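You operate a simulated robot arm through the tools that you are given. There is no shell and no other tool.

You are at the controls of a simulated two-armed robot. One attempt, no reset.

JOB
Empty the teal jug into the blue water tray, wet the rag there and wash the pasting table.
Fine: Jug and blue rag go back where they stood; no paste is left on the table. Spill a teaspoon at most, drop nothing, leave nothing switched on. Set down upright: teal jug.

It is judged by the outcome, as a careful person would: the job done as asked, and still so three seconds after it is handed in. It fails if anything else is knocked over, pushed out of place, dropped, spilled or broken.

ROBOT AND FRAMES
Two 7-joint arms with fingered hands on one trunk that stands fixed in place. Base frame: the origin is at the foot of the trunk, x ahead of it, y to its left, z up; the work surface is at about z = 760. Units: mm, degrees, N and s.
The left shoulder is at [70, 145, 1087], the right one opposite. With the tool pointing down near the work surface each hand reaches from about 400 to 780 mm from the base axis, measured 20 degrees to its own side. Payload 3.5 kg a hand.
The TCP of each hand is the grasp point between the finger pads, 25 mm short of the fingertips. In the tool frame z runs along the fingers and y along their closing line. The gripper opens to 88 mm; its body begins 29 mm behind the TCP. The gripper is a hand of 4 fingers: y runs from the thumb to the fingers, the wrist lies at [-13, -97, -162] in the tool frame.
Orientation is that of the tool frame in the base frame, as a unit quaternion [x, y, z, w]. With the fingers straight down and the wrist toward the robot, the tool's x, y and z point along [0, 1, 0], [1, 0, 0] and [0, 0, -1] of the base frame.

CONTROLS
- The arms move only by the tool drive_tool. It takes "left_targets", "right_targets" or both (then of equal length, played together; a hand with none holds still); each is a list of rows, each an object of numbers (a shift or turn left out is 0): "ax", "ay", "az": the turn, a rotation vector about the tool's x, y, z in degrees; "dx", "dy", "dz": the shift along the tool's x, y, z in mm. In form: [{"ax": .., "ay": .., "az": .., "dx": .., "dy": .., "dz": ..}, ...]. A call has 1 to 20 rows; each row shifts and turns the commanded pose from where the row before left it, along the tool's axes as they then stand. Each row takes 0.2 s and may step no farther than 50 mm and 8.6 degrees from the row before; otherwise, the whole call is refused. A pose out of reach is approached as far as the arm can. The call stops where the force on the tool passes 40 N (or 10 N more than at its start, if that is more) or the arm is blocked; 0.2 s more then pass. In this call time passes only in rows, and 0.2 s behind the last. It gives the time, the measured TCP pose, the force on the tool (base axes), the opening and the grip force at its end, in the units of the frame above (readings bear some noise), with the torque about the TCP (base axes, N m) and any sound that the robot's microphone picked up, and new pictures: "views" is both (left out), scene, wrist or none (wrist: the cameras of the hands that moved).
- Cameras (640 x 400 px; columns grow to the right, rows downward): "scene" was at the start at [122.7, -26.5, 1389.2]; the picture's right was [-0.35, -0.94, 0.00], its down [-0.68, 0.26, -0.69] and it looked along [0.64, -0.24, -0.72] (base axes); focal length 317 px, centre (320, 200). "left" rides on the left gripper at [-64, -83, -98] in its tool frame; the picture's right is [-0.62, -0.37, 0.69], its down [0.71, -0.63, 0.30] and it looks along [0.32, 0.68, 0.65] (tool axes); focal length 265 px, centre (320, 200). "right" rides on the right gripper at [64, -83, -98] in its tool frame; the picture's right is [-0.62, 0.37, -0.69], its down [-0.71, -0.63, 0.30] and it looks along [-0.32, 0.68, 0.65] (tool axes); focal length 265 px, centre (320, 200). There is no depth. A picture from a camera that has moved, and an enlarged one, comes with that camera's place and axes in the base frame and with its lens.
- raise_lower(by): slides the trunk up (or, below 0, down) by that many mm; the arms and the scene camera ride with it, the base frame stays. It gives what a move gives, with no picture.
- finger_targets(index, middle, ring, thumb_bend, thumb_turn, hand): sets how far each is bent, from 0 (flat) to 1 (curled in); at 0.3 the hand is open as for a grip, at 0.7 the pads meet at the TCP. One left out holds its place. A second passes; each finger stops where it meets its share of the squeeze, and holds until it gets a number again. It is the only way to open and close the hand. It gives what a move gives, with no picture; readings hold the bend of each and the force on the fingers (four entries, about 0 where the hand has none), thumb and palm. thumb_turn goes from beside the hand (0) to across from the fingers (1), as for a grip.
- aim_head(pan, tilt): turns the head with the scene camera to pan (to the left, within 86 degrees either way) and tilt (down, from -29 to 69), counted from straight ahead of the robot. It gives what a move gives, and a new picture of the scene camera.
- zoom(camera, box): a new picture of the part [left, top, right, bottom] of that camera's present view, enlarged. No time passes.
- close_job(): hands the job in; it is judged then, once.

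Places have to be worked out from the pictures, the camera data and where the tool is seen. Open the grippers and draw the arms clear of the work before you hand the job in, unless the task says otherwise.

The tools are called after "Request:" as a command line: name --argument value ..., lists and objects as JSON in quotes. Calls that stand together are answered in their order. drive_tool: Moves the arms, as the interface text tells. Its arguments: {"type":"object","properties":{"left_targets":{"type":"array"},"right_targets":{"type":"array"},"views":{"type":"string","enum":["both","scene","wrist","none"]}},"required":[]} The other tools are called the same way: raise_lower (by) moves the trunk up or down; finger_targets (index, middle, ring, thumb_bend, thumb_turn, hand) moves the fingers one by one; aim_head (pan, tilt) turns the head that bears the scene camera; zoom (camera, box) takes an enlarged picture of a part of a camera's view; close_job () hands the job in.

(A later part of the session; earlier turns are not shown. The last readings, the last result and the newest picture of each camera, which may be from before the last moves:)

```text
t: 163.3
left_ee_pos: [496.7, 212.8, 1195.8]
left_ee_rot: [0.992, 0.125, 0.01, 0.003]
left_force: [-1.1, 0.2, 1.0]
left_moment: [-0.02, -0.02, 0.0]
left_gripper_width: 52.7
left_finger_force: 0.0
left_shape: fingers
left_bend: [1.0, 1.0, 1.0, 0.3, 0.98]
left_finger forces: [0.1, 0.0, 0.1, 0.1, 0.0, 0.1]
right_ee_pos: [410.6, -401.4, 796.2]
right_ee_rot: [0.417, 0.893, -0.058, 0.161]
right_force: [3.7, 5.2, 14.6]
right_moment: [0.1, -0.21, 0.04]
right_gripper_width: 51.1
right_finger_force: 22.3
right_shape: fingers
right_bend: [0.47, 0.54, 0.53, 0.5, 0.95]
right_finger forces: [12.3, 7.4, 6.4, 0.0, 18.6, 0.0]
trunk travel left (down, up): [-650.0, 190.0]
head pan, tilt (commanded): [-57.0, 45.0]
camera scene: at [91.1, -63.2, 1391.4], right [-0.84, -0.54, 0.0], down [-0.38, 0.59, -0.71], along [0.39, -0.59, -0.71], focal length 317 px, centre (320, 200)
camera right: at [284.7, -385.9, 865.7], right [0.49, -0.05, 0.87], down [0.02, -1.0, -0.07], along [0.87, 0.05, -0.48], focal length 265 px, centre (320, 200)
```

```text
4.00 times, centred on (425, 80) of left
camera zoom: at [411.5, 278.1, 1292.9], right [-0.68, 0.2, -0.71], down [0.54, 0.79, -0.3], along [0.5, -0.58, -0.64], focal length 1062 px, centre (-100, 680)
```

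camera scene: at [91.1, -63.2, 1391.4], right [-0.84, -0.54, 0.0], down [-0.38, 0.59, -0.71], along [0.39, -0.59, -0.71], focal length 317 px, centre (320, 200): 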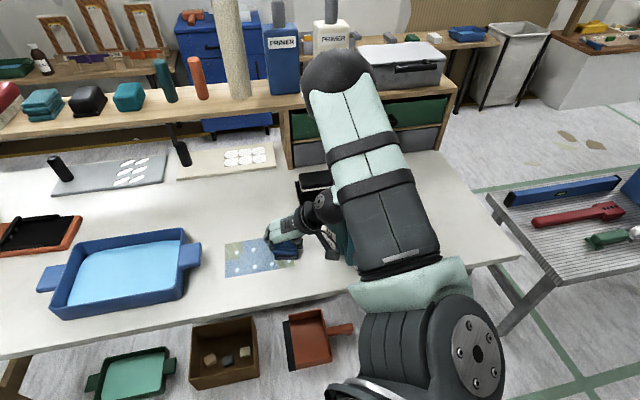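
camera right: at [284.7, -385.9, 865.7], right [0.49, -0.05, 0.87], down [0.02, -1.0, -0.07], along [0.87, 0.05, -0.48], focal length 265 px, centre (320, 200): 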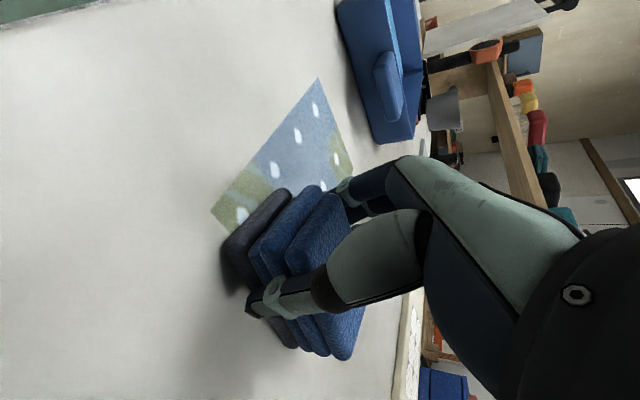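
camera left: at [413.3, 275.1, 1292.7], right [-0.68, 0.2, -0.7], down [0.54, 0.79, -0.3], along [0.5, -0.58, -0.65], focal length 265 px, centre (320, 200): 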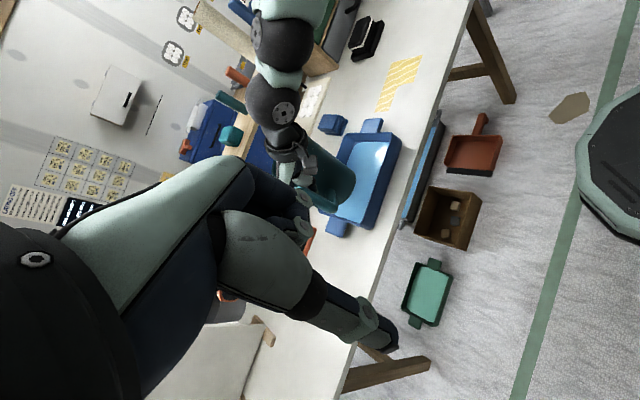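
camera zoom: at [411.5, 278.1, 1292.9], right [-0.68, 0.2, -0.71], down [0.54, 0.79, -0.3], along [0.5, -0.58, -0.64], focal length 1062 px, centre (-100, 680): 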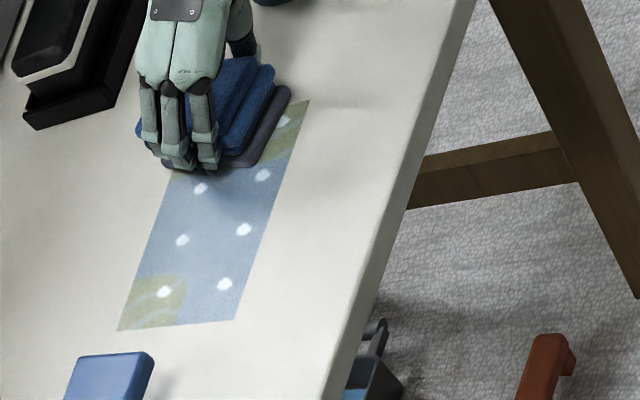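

The remaining paste is at two spots: the far-left corner (s≈130, n≈600) and the near-right corner by the jug end. I'll slide the rag toward the robot over the near-right corner, then stroke back along the near side.

Request:
drive_tool --right_targets '[{"dx": 10.9, "dy": -1, "dz": -3.9}, {"dx": 10.9, "dy": -1, "dz": -3.9}, {"dx": 10.9, "dy": -1, "dz": -3.9}, {"dx": -5.4, "dy": 0.5, "dz": 2}, {"dx": 5.4, "dy": -0.5, "dz": -2}, {"dx": 0.7, "dy": 7.5}, {"dx": 1.4, "dy": 15}, {"dx": 1.4, "dy": 15}, {"dx": 1.4, "dy": 15}, {"dx": 1.4, "dy": 15}, {"dx": 1.4, "dy": 15}, {"dx": 1.4, "dy": 15}, {"dx": 1.4, "dy": 15}, {"dx": 1.2, "dy": 12}, {"dx": 0}]'

Request:
zoom --camera "scene" --box '[210, 210, 320, 300]'

```text
t: 166.5
left_ee_pos: [494.0, 210.6, 1196.9]
left_ee_rot: [0.992, 0.125, 0.01, 0.001]
left_force: [0.2, -0.1, -0.1]
left_moment: [-0.02, 0.01, 0.0]
left_gripper_width: 52.6
left_finger_force: 0.2
left_shape: fingers
left_bend: [1.0, 1.0, 1.0, 0.3, 0.98]
left_finger forces: [0.1, 0.0, 0.0, 0.0, 0.0, 0.0]
right_ee_pos: [475.3, -292.0, 796.9]
right_ee_rot: [0.418, 0.892, -0.058, 0.161]
right_force: [-3.8, -3.6, 11.6]
right_moment: [0.09, -0.13, 0.04]
right_gripper_width: 51.1
right_finger_force: 21.4
right_shape: fingers
right_bend: [0.5, 0.55, 0.55, 0.5, 0.95]
right_finger forces: [9.1, 5.6, 4.8, 0.0, 23.3, 0.1]
trunk travel left (down, up): [-650.0, 190.0]
head pan, tilt (commanded): [-57.0, 45.0]
camera scene: at [89.5, -66.1, 1391.4], right [-0.84, -0.54, 0.0], down [-0.38, 0.59, -0.71], along [0.39, -0.59, -0.71], focal length 317 px, centre (320, 200)
camera right: at [348.8, -274.7, 865.4], right [0.49, -0.05, 0.87], down [0.02, -1.0, -0.07], along [0.87, 0.05, -0.48], focal length 265 px, centre (320, 200)
```

scene: 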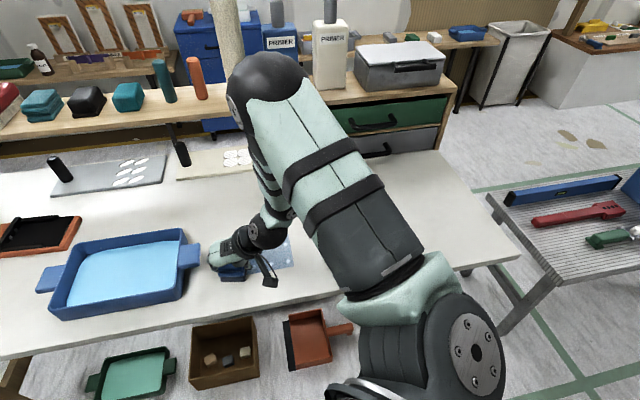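
right: 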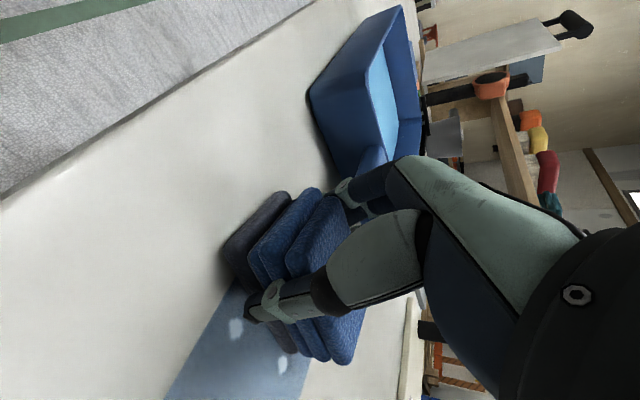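

```text
4.44 times, centred on (265, 255) of scene
camera zoom: at [89.5, -66.1, 1391.4], right [-0.84, -0.54, 0.0], down [-0.38, 0.59, -0.71], along [0.39, -0.59, -0.71], focal length 1410 px, centre (564, -44)
```

zoom: 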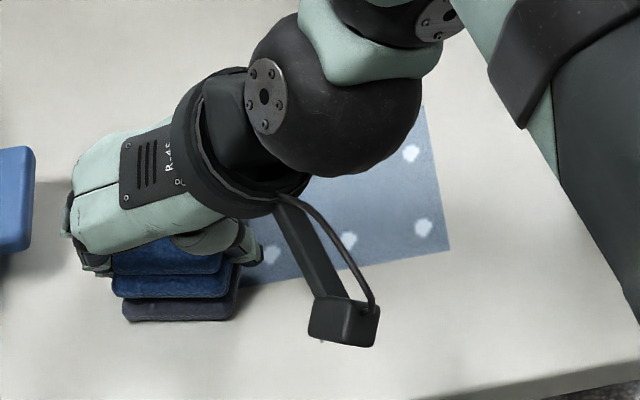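

The near-right corner is now free of paste. Next I'll slide up to the far-left corner and rub back and forth over it.

Request:
drive_tool --right_targets '[{"dx": -10.5, "dy": 1, "dz": 3.8}, {"dx": -10.5, "dy": 1, "dz": 3.8}, {"dx": -10.5, "dy": 1, "dz": 3.8}, {"dx": -10.5, "dy": 1, "dz": 3.8}, {"dx": -1.4, "dy": -15}, {"dx": -1.4, "dy": -15}, {"dx": -1.4, "dy": -15}, {"dx": -1.4, "dy": -15}, {"dx": 1.4, "dy": 15}, {"dx": 1.4, "dy": 15}, {"dx": 1.4, "dy": 15}, {"dx": 1.4, "dy": 15}, {"dx": -1.4, "dy": -15}, {"dx": -1.4, "dy": -15}, {"dx": -1.4, "dy": -15}, {"dx": -1.4, "dy": -15}, {"dx": -1.4, "dy": -15}, {"dx": -1.4, "dy": -15}, {"dx": 0}]'

Request:
zoom --camera "scene" --box '[210, 210, 320, 300]'

Request:
zoom --camera "left" --box '[370, 30, 480, 130]'

```text
t: 170.5
left_ee_pos: [496.7, 212.7, 1195.4]
left_ee_rot: [0.992, 0.125, 0.009, 0.002]
left_force: [-0.5, 0.6, 0.3]
left_moment: [0.03, 0.01, -0.02]
left_gripper_width: 52.7
left_finger_force: 0.0
left_shape: fingers
left_bend: [1.0, 1.0, 1.0, 0.3, 0.98]
left_finger forces: [0.1, 0.0, 0.1, 0.0, 0.0, 0.0]
right_ee_pos: [443.6, -385.2, 796.1]
right_ee_rot: [0.418, 0.892, -0.059, 0.162]
right_force: [4.6, 5.0, 13.5]
right_moment: [0.14, -0.33, 0.02]
right_gripper_width: 51.6
right_finger_force: 24.0
right_shape: fingers
right_bend: [0.47, 0.54, 0.54, 0.5, 0.95]
right_finger forces: [14.0, 7.3, 6.3, 0.0, 19.6, 0.0]
trunk travel left (down, up): [-650.0, 190.0]
head pan, tilt (commanded): [-57.0, 45.0]
camera scene: at [91.0, -63.5, 1391.5], right [-0.84, -0.54, 0.0], down [-0.38, 0.59, -0.71], along [0.39, -0.59, -0.71], focal length 317 px, centre (320, 200)
camera right: at [316.5, -368.9, 864.8], right [0.49, -0.05, 0.87], down [0.02, -1.0, -0.07], along [0.87, 0.05, -0.48], focal length 265 px, centre (320, 200)
```

scene: 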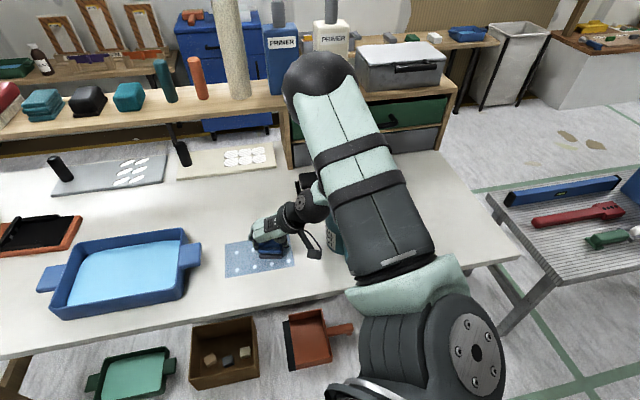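
right: 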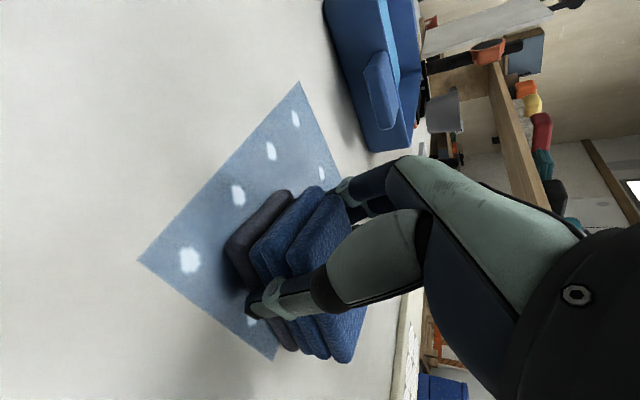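

```text
4.44 times, centred on (265, 255) of scene
camera zoom: at [91.0, -63.5, 1391.5], right [-0.84, -0.54, 0.0], down [-0.38, 0.59, -0.71], along [0.39, -0.59, -0.71], focal length 1410 px, centre (564, -44)
```

zoom: 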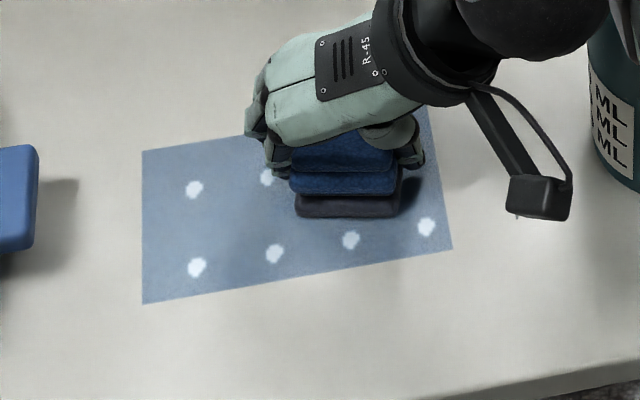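

```text
4.00 times, centred on (425, 80) of left
camera zoom: at [411.4, 277.8, 1293.0], right [-0.68, 0.2, -0.71], down [0.54, 0.79, -0.3], along [0.5, -0.58, -0.64], focal length 1062 px, centre (-100, 680)
```

zoom: 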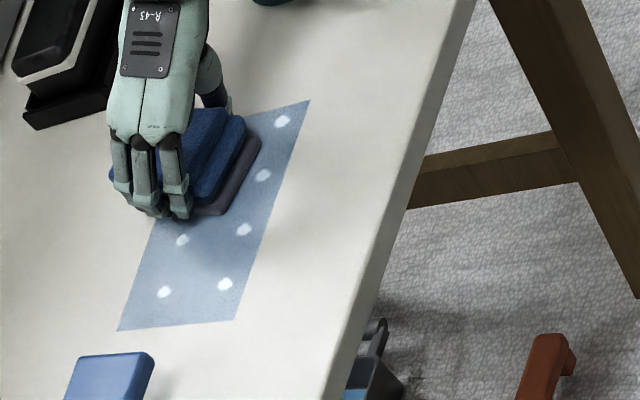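

No yellow or green is left in the visible part, just a wet film. I'll finish a full second pass over the hidden far-right part and the near row to be thorough.

Request:
drive_tool --right_targets '[{"dx": -1.1, "dy": -12}, {"dx": -1.1, "dy": -12}, {"dx": -1.1, "dy": -12}, {"dx": 10.5, "dy": -1, "dz": -3.8}, {"dx": 10.5, "dy": -1, "dz": -3.8}, {"dx": 10.5, "dy": -1, "dz": -3.8}, {"dx": 10.5, "dy": -1, "dz": -3.8}, {"dx": 1.4, "dy": 15}, {"dx": 1.4, "dy": 15}, {"dx": 1.4, "dy": 15}, {"dx": 1.4, "dy": 15}, {"dx": 1.4, "dy": 15}, {"dx": 1.4, "dy": 15}, {"dx": 1.4, "dy": 15}, {"dx": 1.4, "dy": 15}, {"dx": 1.2, "dy": 13}, {"dx": 0}]'

Request:
zoom --camera "scene" --box '[210, 200, 330, 300]'

Request:
zoom --camera "left" --box '[370, 30, 480, 130]'

```text
t: 174.1
left_ee_pos: [494.7, 210.9, 1194.2]
left_ee_rot: [0.992, 0.126, 0.01, 0.001]
left_force: [0.2, -0.7, 0.0]
left_moment: [-0.03, 0.01, 0.04]
left_gripper_width: 52.7
left_finger_force: 0.0
left_shape: fingers
left_bend: [1.0, 1.0, 1.0, 0.3, 0.98]
left_finger forces: [0.1, 0.0, 0.1, 0.1, 0.0, 0.1]
right_ee_pos: [480.2, -285.1, 796.2]
right_ee_rot: [0.418, 0.892, -0.057, 0.16]
right_force: [-3.1, -2.9, 9.3]
right_moment: [0.06, -0.07, -0.01]
right_gripper_width: 51.4
right_finger_force: 22.1
right_shape: fingers
right_bend: [0.49, 0.55, 0.55, 0.49, 0.95]
right_finger forces: [10.0, 5.5, 4.8, 0.1, 23.7, 0.1]
trunk travel left (down, up): [-650.0, 190.0]
head pan, tilt (commanded): [-57.0, 45.0]
camera scene: at [89.7, -66.2, 1391.4], right [-0.84, -0.54, 0.0], down [-0.38, 0.59, -0.71], along [0.39, -0.59, -0.71], focal length 317 px, centre (320, 200)
camera right: at [353.7, -269.1, 865.1], right [0.49, -0.05, 0.87], down [0.02, -1.0, -0.07], along [0.87, 0.05, -0.48], focal length 265 px, centre (320, 200)
```

scene: 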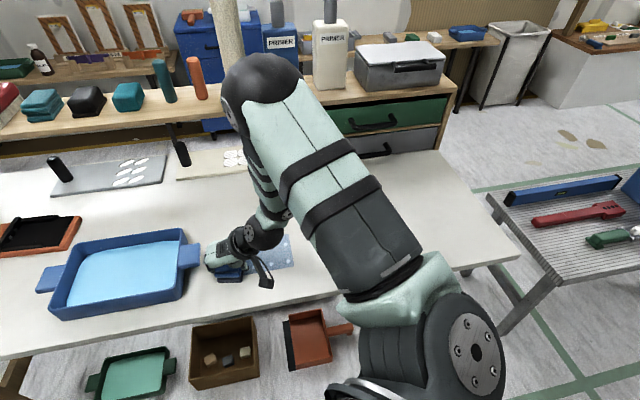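
right: 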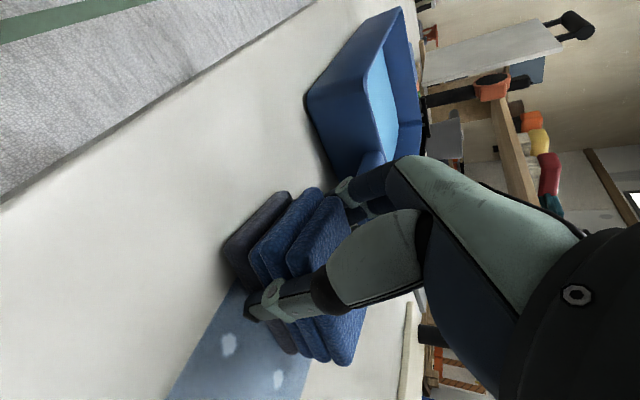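

```text
4.00 times, centred on (270, 250) of scene
camera zoom: at [89.7, -66.2, 1391.4], right [-0.84, -0.54, 0.0], down [-0.38, 0.59, -0.71], along [0.39, -0.59, -0.71], focal length 1269 px, centre (520, 0)
```

zoom: 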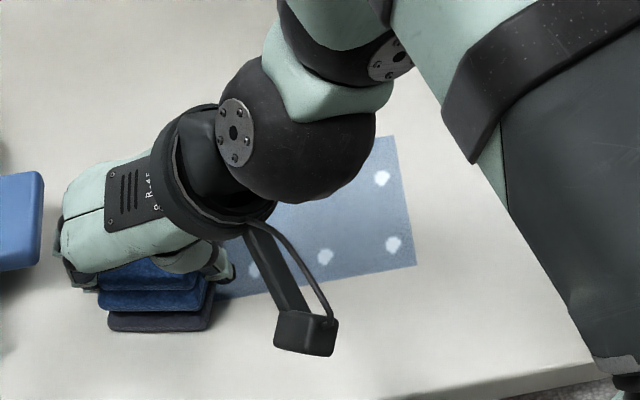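

```text
4.00 times, centred on (425, 80) of left
camera zoom: at [410.2, 275.3, 1294.0], right [-0.68, 0.2, -0.71], down [0.54, 0.79, -0.29], along [0.5, -0.58, -0.64], focal length 1062 px, centre (-100, 680)
```

zoom: 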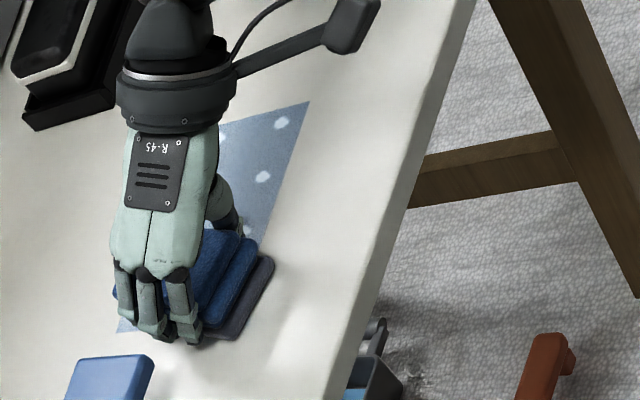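

The paste appears gone everywhere. I'll lift the rag straight up and look at the whole patch.

Request:
drive_tool --right_targets '[{"dx": -1, "dz": -3}, {"dx": -4, "dy": 0.3, "dz": -11}, {"dx": -6, "dy": 0.5, "dz": -17}, {"dx": -7, "dy": 0.6, "dz": -20}, {"dx": -7, "dy": 0.6, "dz": -20}, {"dx": 0}, {"dx": -31.6, "dy": 12.6, "dz": 11.7}, {"dx": -31.6, "dy": 12.6, "dz": 11.7}, {"dx": -31.6, "dy": 12.6, "dz": 11.7}, {"dx": -31.6, "dy": 12.6, "dz": 11.7}, {"dx": -31.6, "dy": 12.6, "dz": 11.7}, {"dx": -31.6, "dy": 12.6, "dz": 11.7}, {"dx": 0}]'

Request:
zoom --camera "scene" --box '[210, 200, 330, 300]'

Request:
zoom --camera "scene" --box '[150, 130, 290, 250]'

```text
t: 176.9
left_ee_pos: [497.1, 210.5, 1195.3]
left_ee_rot: [0.992, 0.125, 0.01, 0.001]
left_force: [-0.6, -0.2, -0.9]
left_moment: [0.0, 0.05, 0.0]
left_gripper_width: 52.7
left_finger_force: 0.1
left_shape: fingers
left_bend: [1.0, 1.0, 1.0, 0.3, 0.98]
left_finger forces: [0.0, 0.0, 0.1, 0.0, 0.1, 0.0]
right_ee_pos: [667.7, -391.4, 869.2]
right_ee_rot: [0.417, 0.893, -0.058, 0.16]
right_force: [0.0, -0.7, -1.5]
right_moment: [0.0, 0.0, 0.03]
right_gripper_width: 51.3
right_finger_force: 20.0
right_shape: fingers
right_bend: [0.49, 0.55, 0.55, 0.49, 0.95]
right_finger forces: [10.0, 5.6, 4.8, 0.0, 20.2, 0.1]
trunk travel left (down, up): [-650.0, 190.0]
head pan, tilt (commanded): [-57.0, 45.0]
camera scene: at [91.5, -65.7, 1391.3], right [-0.84, -0.54, 0.0], down [-0.38, 0.59, -0.71], along [0.39, -0.59, -0.71], focal length 317 px, centre (320, 200)
camera right: at [541.6, -375.1, 937.9], right [0.49, -0.05, 0.87], down [0.02, -1.0, -0.07], along [0.87, 0.05, -0.49], focal length 265 px, centre (320, 200)
```

scene: 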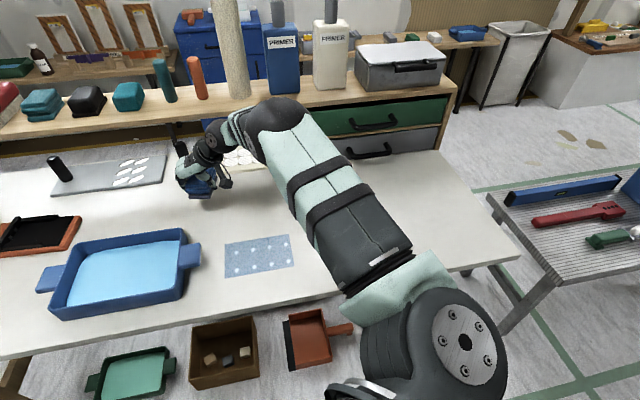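
right: 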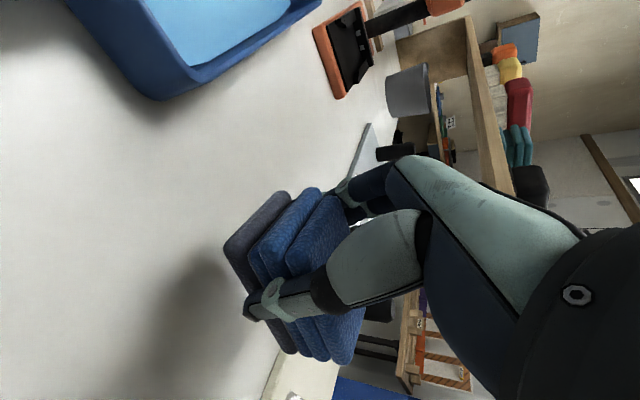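

```text
4.00 times, centred on (270, 250) of scene
camera zoom: at [91.5, -65.7, 1391.3], right [-0.84, -0.54, 0.0], down [-0.38, 0.59, -0.71], along [0.39, -0.59, -0.71], focal length 1269 px, centre (520, 0)
```

zoom: 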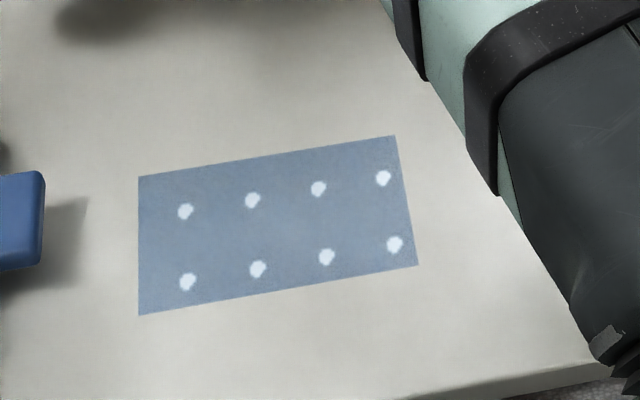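

```text
3.33 times, centred on (220, 190) of scene
camera zoom: at [91.5, -65.7, 1391.3], right [-0.84, -0.54, 0.0], down [-0.38, 0.59, -0.71], along [0.39, -0.59, -0.71], focal length 1057 px, centre (653, 233)
```

zoom: 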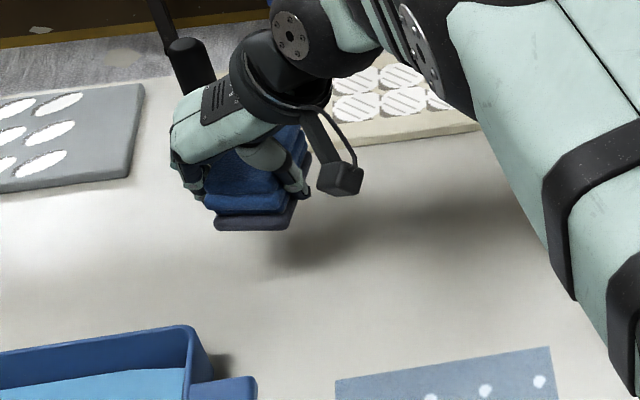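

The patch is uniformly paste-free with just a wet film. Now I'll set the rag back down on its original spot with the same hand pose I picked it up with.

Request:
drive_tool --right_targets '[{"dx": 6, "dy": -0.5, "dz": 18}, {"dx": 6.5, "dy": -0.6, "dz": 19}, {"dx": 5, "dy": -0.4, "dz": 14}, {"dx": 3, "dy": -0.3, "dz": 8}, {"dx": 1.2, "dz": 3.5}, {"dx": 0.8, "dz": 2.5}, {"dx": 0}]' --views "wrist"

```text
t: 178.5
left_ee_pos: [497.1, 211.1, 1194.9]
left_ee_rot: [0.992, 0.126, 0.009, 0.002]
left_force: [0.1, 0.6, -0.6]
left_moment: [0.03, -0.01, 0.0]
left_gripper_width: 52.7
left_finger_force: 0.0
left_shape: fingers
left_bend: [1.0, 1.0, 1.0, 0.3, 0.98]
left_finger forces: [0.0, 0.0, 0.0, 0.0, 0.1, 0.0]
right_ee_pos: [667.7, -392.2, 800.2]
right_ee_rot: [0.418, 0.893, -0.058, 0.16]
right_force: [0.3, 0.5, -0.2]
right_moment: [0.01, 0.0, 0.03]
right_gripper_width: 51.4
right_finger_force: 20.2
right_shape: fingers
right_bend: [0.49, 0.55, 0.55, 0.49, 0.95]
right_finger forces: [10.2, 5.4, 4.8, 0.0, 20.2, 0.0]
trunk travel left (down, up): [-650.0, 190.0]
head pan, tilt (commanded): [-57.0, 45.0]
camera right: at [542.4, -375.5, 869.9], right [0.49, -0.05, 0.87], down [0.02, -1.0, -0.07], along [0.87, 0.05, -0.49], focal length 265 px, centre (320, 200)
```

right: 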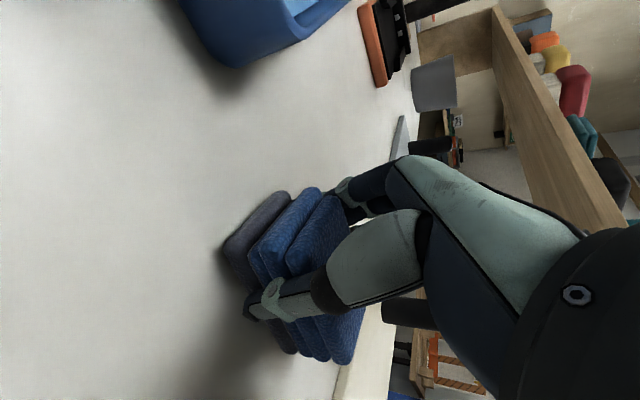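

It's about 2 mm from touching. I'll lower until light contact.

Request:
drive_tool --right_targets '[{"dx": 0.4, "dz": 1}, {"dx": 0.4, "dz": 1}, {"dx": 0.2, "dz": 0.6}, {"dx": 0}]' --views "none"

```text
t: 179.5
left_ee_pos: [497.8, 210.1, 1195.1]
left_ee_rot: [0.992, 0.126, 0.009, 0.002]
left_force: [-0.5, 0.4, -0.1]
left_moment: [-0.06, -0.02, 0.0]
left_gripper_width: 52.5
left_finger_force: 0.1
left_shape: fingers
left_bend: [1.0, 1.0, 1.0, 0.3, 0.98]
left_finger forces: [0.0, 0.0, 0.0, 0.0, 0.1, 0.0]
right_ee_pos: [668.7, -391.9, 798.8]
right_ee_rot: [0.417, 0.893, -0.058, 0.16]
right_force: [-0.4, 0.3, 0.0]
right_moment: [0.0, 0.0, -0.04]
right_gripper_width: 51.3
right_finger_force: 20.1
right_shape: fingers
right_bend: [0.49, 0.55, 0.55, 0.49, 0.95]
right_finger forces: [10.1, 5.4, 4.8, 0.0, 20.1, 0.0]
trunk travel left (down, up): [-650.0, 190.0]
head pan, tilt (commanded): [-57.0, 45.0]
```

Almost there; a last small step down before releasing.

Request:
drive_tool --right_targets '[{"dx": 0.4, "dz": 1}, {"dx": 0.3, "dz": 0.8}, {"dx": 0}]' --views "none"

```text
t: 180.3
left_ee_pos: [497.5, 211.5, 1195.3]
left_ee_rot: [0.992, 0.125, 0.009, 0.002]
left_force: [-0.1, 0.0, 0.0]
left_moment: [0.0, 0.01, -0.03]
left_gripper_width: 52.8
left_finger_force: 0.1
left_shape: fingers
left_bend: [1.0, 1.0, 1.0, 0.3, 0.98]
left_finger forces: [0.2, 0.1, 0.1, 0.0, 0.1, 0.1]
right_ee_pos: [669.2, -392.1, 796.6]
right_ee_rot: [0.418, 0.892, -0.058, 0.161]
right_force: [0.3, -0.9, 1.6]
right_moment: [-0.01, -0.02, 0.0]
right_gripper_width: 51.4
right_finger_force: 20.6
right_shape: fingers
right_bend: [0.49, 0.55, 0.55, 0.49, 0.95]
right_finger forces: [10.2, 5.5, 4.8, 0.0, 20.4, 0.0]
trunk travel left (down, up): [-650.0, 190.0]
head pan, tilt (commanded): [-57.0, 45.0]
```

Light contact (1.6 N), so the rag is on the table. I'll release it gently from both sides.

Request:
finger_targets --hand "right" --index 0.43 --middle 0.46 --ring 0.46 --thumb_bend 0.42

Request:
finger_targets --hand "right" --index 0.3 --middle 0.3 --ring 0.3 --thumb_bend 0.3

Request:
zoom --camera "right" --box '[160, 130, 420, 380]'

```text
t: 181.3
left_ee_pos: [496.1, 210.5, 1195.8]
left_ee_rot: [0.992, 0.125, 0.009, 0.001]
left_force: [0.4, -0.5, -0.3]
left_moment: [-0.03, 0.0, -0.02]
left_gripper_width: 52.9
left_finger_force: 0.0
left_shape: fingers
left_bend: [1.0, 1.0, 1.0, 0.3, 0.98]
left_finger forces: [0.1, 0.0, 0.1, 0.0, 0.0, 0.0]
right_ee_pos: [668.8, -392.0, 796.4]
right_ee_rot: [0.419, 0.892, -0.058, 0.16]
right_force: [-1.1, -1.0, 1.2]
right_moment: [0.01, 0.0, -0.02]
right_gripper_width: 61.2
right_finger_force: 2.1
right_shape: fingers
right_bend: [0.42, 0.46, 0.46, 0.41, 0.97]
right_finger forces: [1.9, 0.0, 0.0, 0.0, 2.2, 0.0]
trunk travel left (down, up): [-650.0, 190.0]
head pan, tilt (commanded): [-57.0, 45.0]
```

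```text
t: 182.3
left_ee_pos: [496.9, 210.0, 1195.2]
left_ee_rot: [0.992, 0.125, 0.009, 0.002]
left_force: [0.1, 0.0, 0.0]
left_moment: [0.02, 0.01, -0.01]
left_gripper_width: 52.6
left_finger_force: 0.0
left_shape: fingers
left_bend: [1.0, 1.0, 1.0, 0.3, 0.98]
left_finger forces: [0.0, 0.0, 0.0, 0.1, 0.0, 0.1]
right_ee_pos: [668.4, -392.6, 797.0]
right_ee_rot: [0.417, 0.893, -0.059, 0.16]
right_force: [-1.3, 0.9, -0.5]
right_moment: [0.01, 0.05, -0.02]
right_gripper_width: 84.4
right_finger_force: 0.1
right_shape: fingers
right_bend: [0.3, 0.3, 0.3, 0.3, 0.97]
right_finger forces: [0.0, 0.1, 0.0, 0.0, 0.0, 0.1]
trunk travel left (down, up): [-650.0, 190.0]
head pan, tilt (commanded): [-57.0, 45.0]
```

```text
1.60 times, centred on (290, 255) of right
camera zoom: at [543.2, -375.8, 865.8], right [0.49, -0.05, 0.87], down [0.02, -1.0, -0.07], along [0.87, 0.05, -0.49], focal length 425 px, centre (368, 112)
```

zoom: 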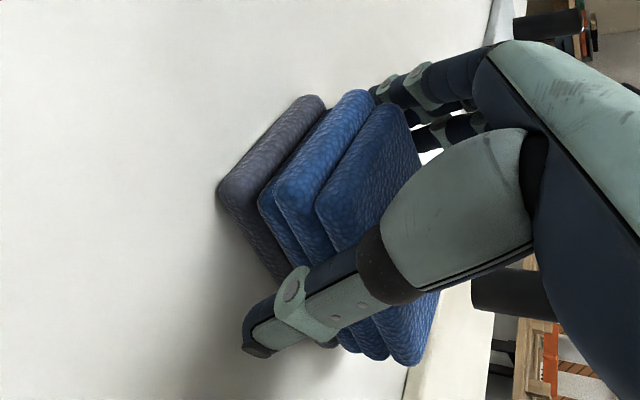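

The rag stands free. I'll withdraw the hand straight up.

Request:
drive_tool --right_targets '[{"dx": -2, "dz": -6}, {"dx": -5, "dy": 0.4, "dz": -14}, {"dx": -8, "dy": 0.7, "dz": -22}, {"dx": -10, "dy": 1, "dz": -30}, {"dx": -12, "dy": 1, "dz": -34}, {"dx": -12, "dy": 1, "dz": -34}, {"dx": 0}]'

Request:
zoom --camera "scene" --box '[30, 170, 310, 330]'

Request:
zoom --camera "scene" --box '[280, 170, 400, 280]'

```text
t: 183.9
left_ee_pos: [497.6, 210.6, 1194.5]
left_ee_rot: [0.992, 0.125, 0.009, 0.001]
left_force: [-0.1, 0.1, 0.1]
left_moment: [-0.01, -0.04, 0.02]
left_gripper_width: 52.5
left_finger_force: 0.0
left_shape: fingers
left_bend: [1.0, 1.0, 1.0, 0.3, 0.98]
left_finger forces: [0.0, 0.1, 0.1, 0.1, 0.0, 0.0]
right_ee_pos: [666.3, -391.8, 942.9]
right_ee_rot: [0.418, 0.893, -0.058, 0.16]
right_force: [-0.8, -0.2, -0.1]
right_moment: [0.02, 0.05, 0.0]
right_gripper_width: 84.2
right_finger_force: 0.0
right_shape: fingers
right_bend: [0.3, 0.3, 0.3, 0.3, 0.97]
right_finger forces: [0.1, 0.0, 0.0, 0.0, 0.1, 0.0]
trunk travel left (down, up): [-650.0, 190.0]
head pan, tilt (commanded): [-57.0, 45.0]
camera scene: at [92.6, -66.6, 1391.1], right [-0.84, -0.54, 0.0], down [-0.39, 0.59, -0.71], along [0.38, -0.59, -0.71], focal length 317 px, centre (320, 200)
camera right: at [541.8, -376.4, 1012.8], right [0.49, -0.05, 0.87], down [0.02, -1.0, -0.07], along [0.87, 0.05, -0.49], focal length 265 px, centre (320, 200)
```

scene: 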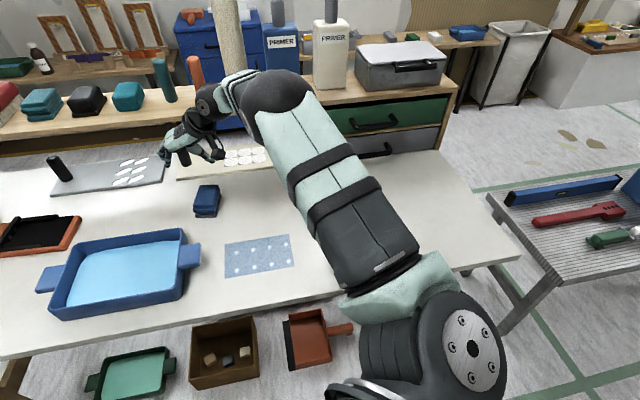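
right: 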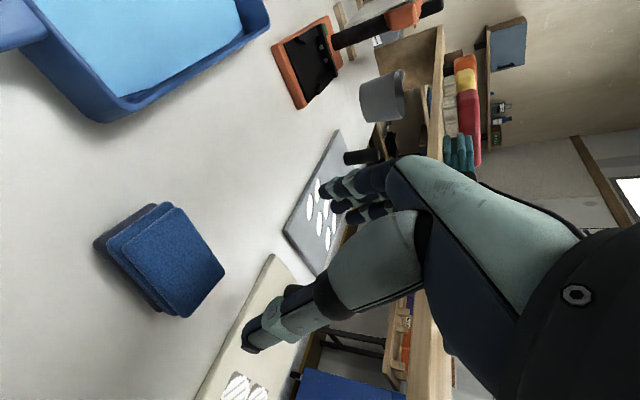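

```text
2.29 times, centred on (170, 250) of scene
camera zoom: at [92.6, -66.6, 1391.1], right [-0.84, -0.54, 0.0], down [-0.39, 0.59, -0.71], along [0.38, -0.59, -0.71], focal length 725 px, centre (663, 86)
```

zoom: 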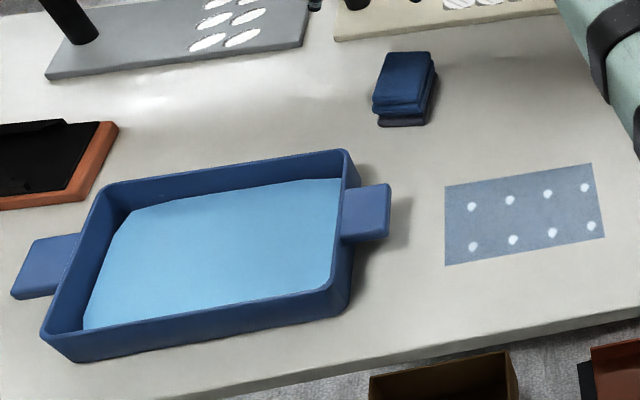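

```text
3.64 times, centred on (340, 225) of scene
camera zoom: at [92.6, -66.6, 1391.1], right [-0.84, -0.54, 0.0], down [-0.39, 0.59, -0.71], along [0.38, -0.59, -0.71], focal length 1154 px, centre (247, 109)
```

zoom: 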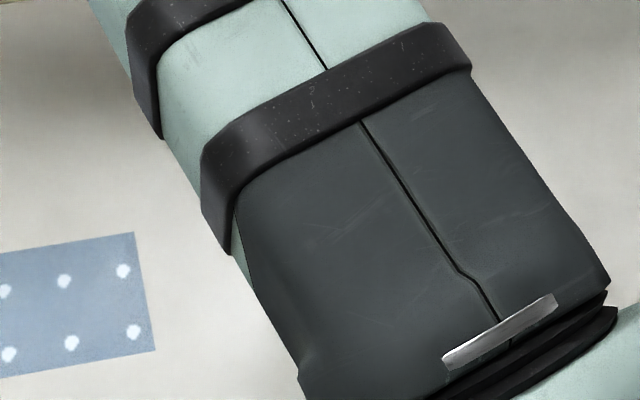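

The rag is exactly back on its spot. I'll draw the right arm back toward the robot, leveling and turning the hand to neutral, and then look at the jug.

Request:
drive_tool --right_targets '[{"dx": 12.1, "dy": -30, "dz": -24.2}, {"dx": 12.1, "dy": -30, "dz": -24.2}, {"dx": 12.1, "dy": -30, "dz": -24.2}, {"dx": 12.1, "dy": -30, "dz": -24.2}, {"dx": 12.1, "dy": -30, "dz": -24.2}, {"dx": 12.1, "dy": -30, "dz": -24.2}, {"ay": 6.7}, {"ay": 6.7}, {"ay": 6.6}, {"az": 8}, {"az": 8}, {"az": 8}, {"az": 8}, {"az": 8}, {"dx": -30, "dy": -30}, {"dx": -30, "dy": -30}, {"dx": -35, "dy": -30}, {"dx": -35, "dy": -30}, {"dx": -35, "dy": -25}, {"dx": 0}]' --views "scene"

Request:
zoom --camera "scene" --box '[280, 170, 400, 280]'

```text
t: 188.1
left_ee_pos: [497.2, 211.5, 1196.3]
left_ee_rot: [0.992, 0.126, 0.009, 0.001]
left_force: [-1.2, -0.1, 0.3]
left_moment: [-0.04, 0.0, 0.04]
left_gripper_width: 52.9
left_finger_force: 0.0
left_shape: fingers
left_bend: [1.0, 1.0, 1.0, 0.3, 0.98]
left_finger forces: [0.0, 0.0, 0.0, 0.0, 0.2, 0.0]
right_ee_pos: [309.2, -585.3, 1046.0]
right_ee_rot: [0.706, 0.708, 0.014, -0.003]
right_force: [-0.1, 0.3, 0.2]
right_moment: [0.0, 0.03, 0.0]
right_gripper_width: 84.5
right_finger_force: 0.0
right_shape: fingers
right_bend: [0.3, 0.3, 0.3, 0.3, 0.97]
right_finger forces: [0.0, 0.0, 0.0, 0.1, 0.0, 0.0]
trunk travel left (down, up): [-650.0, 190.0]
head pan, tilt (commanded): [-57.0, 45.0]
camera scene: at [92.4, -65.2, 1391.2], right [-0.84, -0.54, 0.0], down [-0.39, 0.59, -0.71], along [0.38, -0.59, -0.71], focal length 317 px, centre (320, 200)
```

scene: 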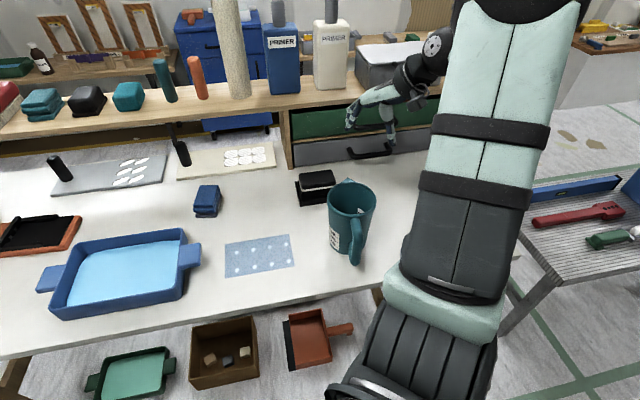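

```text
3.64 times, centred on (340, 225) of scene
camera zoom: at [92.4, -65.2, 1391.2], right [-0.84, -0.54, 0.0], down [-0.39, 0.59, -0.71], along [0.38, -0.59, -0.71], focal length 1154 px, centre (247, 109)
```

zoom: 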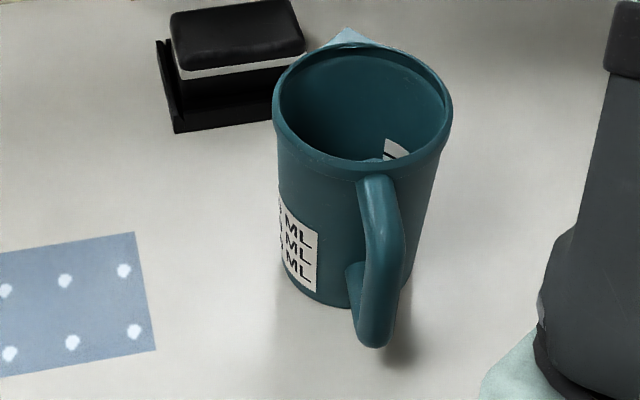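

While wiping, the hand must have nudged the jug: it stands upright but about 24 mm off its original place, toward the far right. I'll bring the right hand low behind it and push it gently back. First I'll turn the hand and move it to that side at a safe height.

Request:
drive_tool --right_targets '[{"dz": 25}, {"dz": 25}, {"az": -7.86}, {"az": -7.86}, {"az": -7.86}, {"az": -7.86}, {"az": -7.86}, {"az": -7.86}, {"az": -7.84}, {"dx": 18, "dy": -28}, {"dx": 18, "dy": -28}, {"dx": 18, "dy": -28}, {"dx": 0}]'

Request:
zoom --camera "scene" --box '[280, 140, 430, 280]'

```text
t: 190.9
left_ee_pos: [497.2, 211.4, 1195.5]
left_ee_rot: [0.992, 0.125, 0.009, 0.002]
left_force: [-0.6, -0.1, 0.3]
left_moment: [-0.01, 0.02, 0.03]
left_gripper_width: 52.6
left_finger_force: 0.0
left_shape: fingers
left_bend: [1.0, 1.0, 1.0, 0.3, 0.98]
left_finger forces: [0.0, 0.0, 0.1, 0.0, 0.1, 0.0]
right_ee_pos: [300.2, -588.6, 988.9]
right_ee_rot: [0.303, 0.953, 0.012, 0.006]
right_force: [0.6, -0.2, -0.8]
right_moment: [-0.01, 0.02, 0.01]
right_gripper_width: 84.7
right_finger_force: 0.1
right_shape: fingers
right_bend: [0.3, 0.3, 0.3, 0.3, 0.97]
right_finger forces: [0.0, 0.0, 0.0, 0.0, 0.0, 0.0]
right hand out of reach, approached as far as the arm can: row 10, 11, 12
trunk travel left (down, up): [-650.0, 190.0]
head pan, tilt (commanded): [-57.0, 45.0]
camera scene: at [91.9, -66.0, 1391.2], right [-0.84, -0.54, 0.0], down [-0.39, 0.59, -0.71], along [0.38, -0.59, -0.71], focal length 317 px, centre (320, 200)
camera right: at [197.1, -621.3, 1085.4], right [0.71, -0.07, 0.7], down [0.22, -0.92, -0.32], along [0.67, 0.38, -0.63], focal length 265 px, centre (320, 200)
```

scene: 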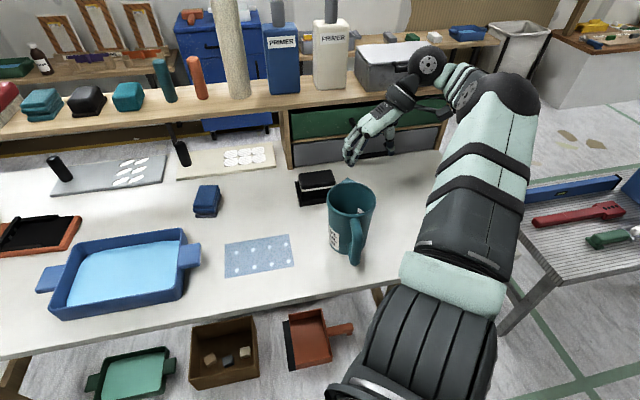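
right: 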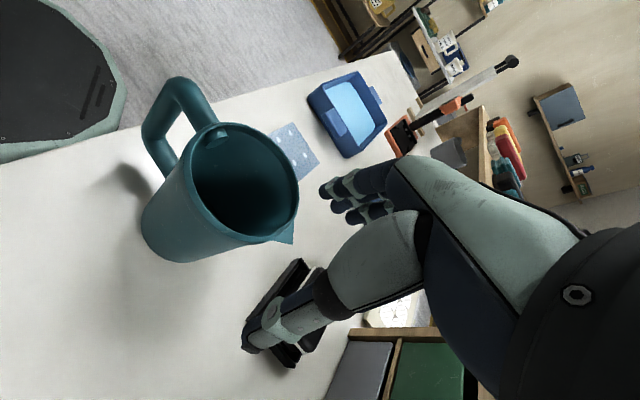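

```text
2.86 times, centred on (355, 210) of scene
camera zoom: at [91.9, -66.0, 1391.2], right [-0.84, -0.54, 0.0], down [-0.39, 0.59, -0.71], along [0.38, -0.59, -0.71], focal length 906 px, centre (220, 171)
```

zoom: 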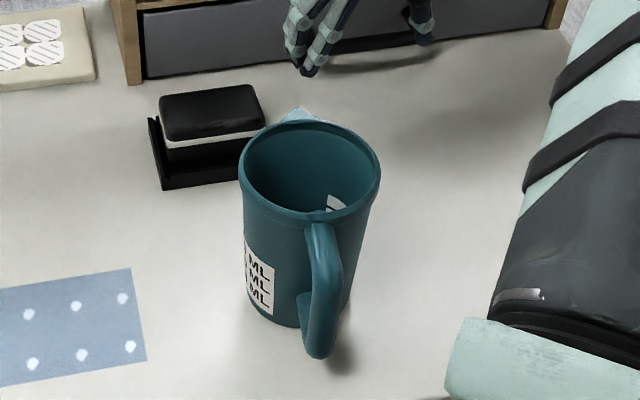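

That orientation can't reach far enough back. I'll return to neutral, where the side of the index finger can push the jug instead.

Request:
drive_tool --right_targets '[{"az": 7.86}, {"az": 7.86}, {"az": 7.86}, {"az": 7.86}, {"az": 7.86}, {"az": 7.86}, {"az": 7.84}, {"dx": -10, "dy": -28}, {"dx": -10, "dy": -28}, {"dx": 0, "dy": -28}, {"dx": 0, "dy": -20}, {"dx": 0}]' --views "wrist"

```text
t: 193.5
left_ee_pos: [497.9, 209.4, 1194.2]
left_ee_rot: [0.992, 0.126, 0.009, 0.001]
left_force: [-0.3, 0.6, -0.5]
left_moment: [-0.01, -0.04, -0.03]
left_gripper_width: 52.4
left_finger_force: 0.1
left_shape: fingers
left_bend: [1.0, 1.0, 1.0, 0.3, 0.98]
left_finger forces: [0.1, 0.1, 0.0, 0.0, 0.1, 0.0]
right_ee_pos: [195.6, -608.7, 985.9]
right_ee_rot: [0.706, 0.708, 0.015, -0.003]
right_force: [0.4, -0.3, -0.4]
right_moment: [-0.01, 0.0, -0.02]
right_gripper_width: 84.6
right_finger_force: 0.1
right_shape: fingers
right_bend: [0.3, 0.3, 0.3, 0.3, 0.97]
right_finger forces: [0.1, 0.0, 0.0, 0.0, 0.0, 0.0]
trunk travel left (down, up): [-650.0, 190.0]
head pan, tilt (commanded): [-57.0, 45.0]
camera right: at [110.2, -547.8, 1085.1], right [0.36, -0.64, 0.68], down [-0.62, -0.71, -0.33], along [0.7, -0.31, -0.65], focal length 265 px, centre (320, 200)
```

right: 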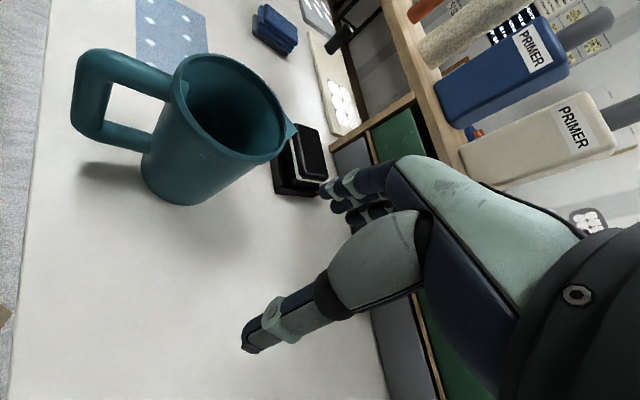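

The hand reaches this spot in neutral. To make the fingertips lead, so the push stays low on the jug, I'll tilt the fingers about 30° toward the push direction and see whether that pose holds.

Request:
drive_tool --right_targets '[{"ax": -4.4, "ay": 6}, {"ax": -4.4, "ay": 6}, {"ax": -4.4, "ay": 6}, {"ax": -4.4, "ay": 6}, {"dx": 0}]' --views "wrist"

```text
t: 194.7
left_ee_pos: [496.8, 211.7, 1195.2]
left_ee_rot: [0.992, 0.125, 0.009, 0.001]
left_force: [-0.3, -0.3, 0.3]
left_moment: [0.0, 0.01, 0.02]
left_gripper_width: 52.6
left_finger_force: 0.0
left_shape: fingers
left_bend: [1.0, 1.0, 1.0, 0.3, 0.98]
left_finger forces: [0.0, 0.1, 0.0, 0.0, 0.0, 0.1]
right_ee_pos: [276.0, -560.1, 942.8]
right_ee_rot: [0.68, 0.681, 0.268, -0.041]
right_force: [0.2, 0.0, -0.4]
right_moment: [0.02, 0.0, 0.03]
right_gripper_width: 84.5
right_finger_force: 0.1
right_shape: fingers
right_bend: [0.3, 0.3, 0.3, 0.3, 0.97]
right_finger forces: [0.0, 0.1, 0.1, 0.0, 0.0, 0.1]
right hand out of reach, approached as far as the arm can: row 2, 3, 4
trunk travel left (down, up): [-650.0, 190.0]
head pan, tilt (commanded): [-57.0, 45.0]
camera right: at [161.6, -538.0, 1029.2], right [0.18, -0.88, 0.44], down [-0.45, -0.47, -0.75], along [0.87, -0.07, -0.48], focal length 265 px, centre (320, 200)
```

right: 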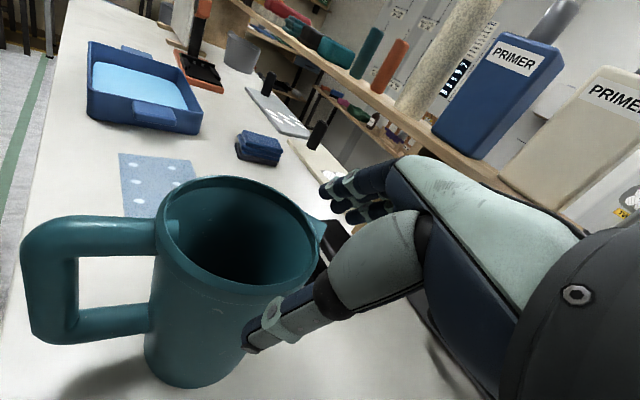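

That tilt is out of reach, and the hand drifted toward the jug without touching it. I'll undo the tilt. Then I'll use the same overhead handle hook that worked before and shift the now-empty jug by its handle.

Request:
drive_tool --right_targets '[{"ax": 4.4, "ay": -6}, {"ax": 4.4, "ay": -6}, {"ax": 4.4, "ay": -6}, {"ax": 4.4, "ay": -6}, {"dz": -20}, {"dz": -20}, {"dx": 0}]' --views "scene"

```text
t: 196.3
left_ee_pos: [497.7, 211.0, 1194.5]
left_ee_rot: [0.992, 0.126, 0.008, 0.002]
left_force: [-0.6, -0.7, -0.1]
left_moment: [0.0, 0.0, -0.01]
left_gripper_width: 52.5
left_finger_force: 0.1
left_shape: fingers
left_bend: [1.0, 1.0, 1.0, 0.3, 0.98]
left_finger forces: [0.1, 0.0, 0.1, 0.2, 0.0, 0.1]
right_ee_pos: [276.5, -562.9, 981.9]
right_ee_rot: [0.707, 0.707, 0.016, -0.002]
right_force: [-0.6, 0.2, 1.0]
right_moment: [0.02, -0.02, 0.02]
right_gripper_width: 84.5
right_finger_force: 0.0
right_shape: fingers
right_bend: [0.3, 0.3, 0.3, 0.3, 0.97]
right_finger forces: [0.0, 0.1, 0.0, 0.0, 0.1, 0.0]
trunk travel left (down, up): [-650.0, 190.0]
head pan, tilt (commanded): [-57.0, 45.0]
camera scene: at [92.5, -66.4, 1391.2], right [-0.84, -0.54, 0.0], down [-0.39, 0.59, -0.71], along [0.38, -0.59, -0.71], focal length 317 px, centre (320, 200)
```

scene: 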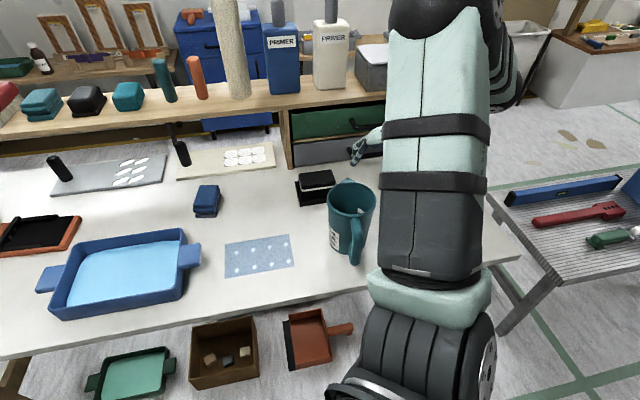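

Back to neutral with the jug undisturbed. I'll move over the handle, turning the hand to straddle it again.

Request:
drive_tool --right_targets '[{"dx": 29, "dy": -7.5}, {"dx": 29, "dy": -7.5}, {"dx": 29, "dy": -7.5}, {"dx": 28, "dy": -7.5}, {"az": -7.6}, {"az": -7.6}, {"az": -7.6}, {"az": -7.6}, {"az": -7.6}, {"az": 0}]'

Request:
zoom --camera "right" --box '[60, 130, 420, 400]'

```text
t: 198.5
left_ee_pos: [498.3, 210.9, 1195.4]
left_ee_rot: [0.992, 0.125, 0.009, 0.002]
left_force: [0.0, -0.4, -0.6]
left_moment: [-0.02, 0.01, 0.0]
left_gripper_width: 53.0
left_finger_force: 0.1
left_shape: fingers
left_bend: [1.0, 1.0, 1.0, 0.3, 0.98]
left_finger forces: [0.0, 0.0, 0.1, 0.0, 0.0, 0.0]
right_ee_pos: [244.9, -446.8, 985.7]
right_ee_rot: [0.437, 0.899, 0.015, 0.003]
right_force: [-0.5, -0.1, -0.5]
right_moment: [0.01, 0.0, 0.0]
right_gripper_width: 84.8
right_finger_force: 0.0
right_shape: fingers
right_bend: [0.3, 0.3, 0.3, 0.3, 0.97]
right_finger forces: [0.0, 0.0, 0.0, 0.0, 0.1, 0.0]
trunk travel left (down, up): [-650.0, 190.0]
head pan, tilt (commanded): [-57.0, 45.0]
camera scene: at [91.9, -65.9, 1391.2], right [-0.84, -0.54, 0.0], down [-0.39, 0.59, -0.71], along [0.39, -0.59, -0.71], focal length 317 px, centre (320, 200)
camera right: at [137.9, -451.1, 1082.8], right [0.66, -0.28, 0.7], down [-0.05, -0.94, -0.33], along [0.75, 0.18, -0.64], focal length 265 px, centre (320, 200)
```

scene: 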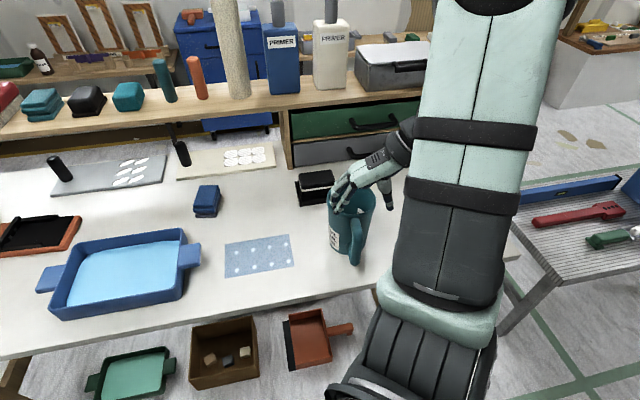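
right: 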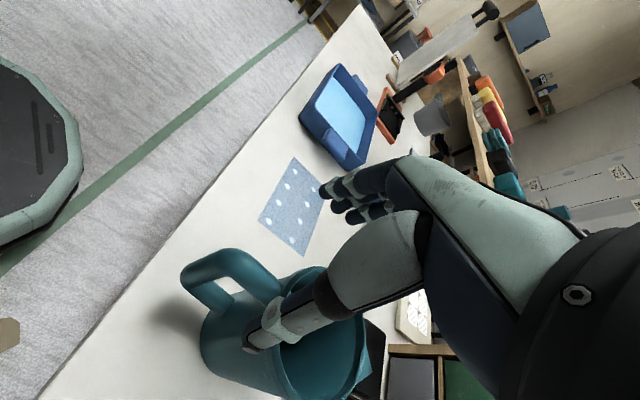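

```text
1.48 times, centred on (240, 265) of right
camera zoom: at [137.9, -451.1, 1082.8], right [0.66, -0.28, 0.7], down [-0.05, -0.94, -0.33], along [0.75, 0.18, -0.64], focal length 393 px, centre (438, 104)
```

zoom: 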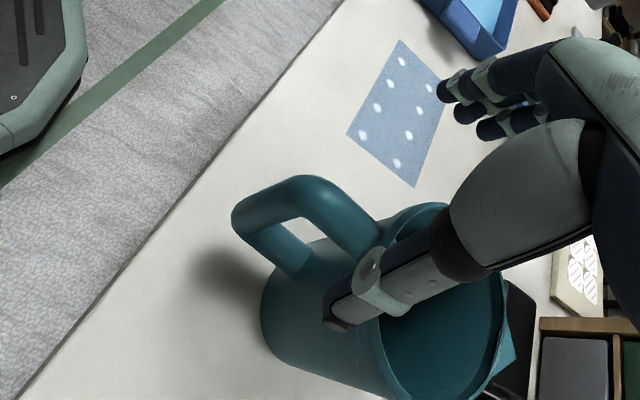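

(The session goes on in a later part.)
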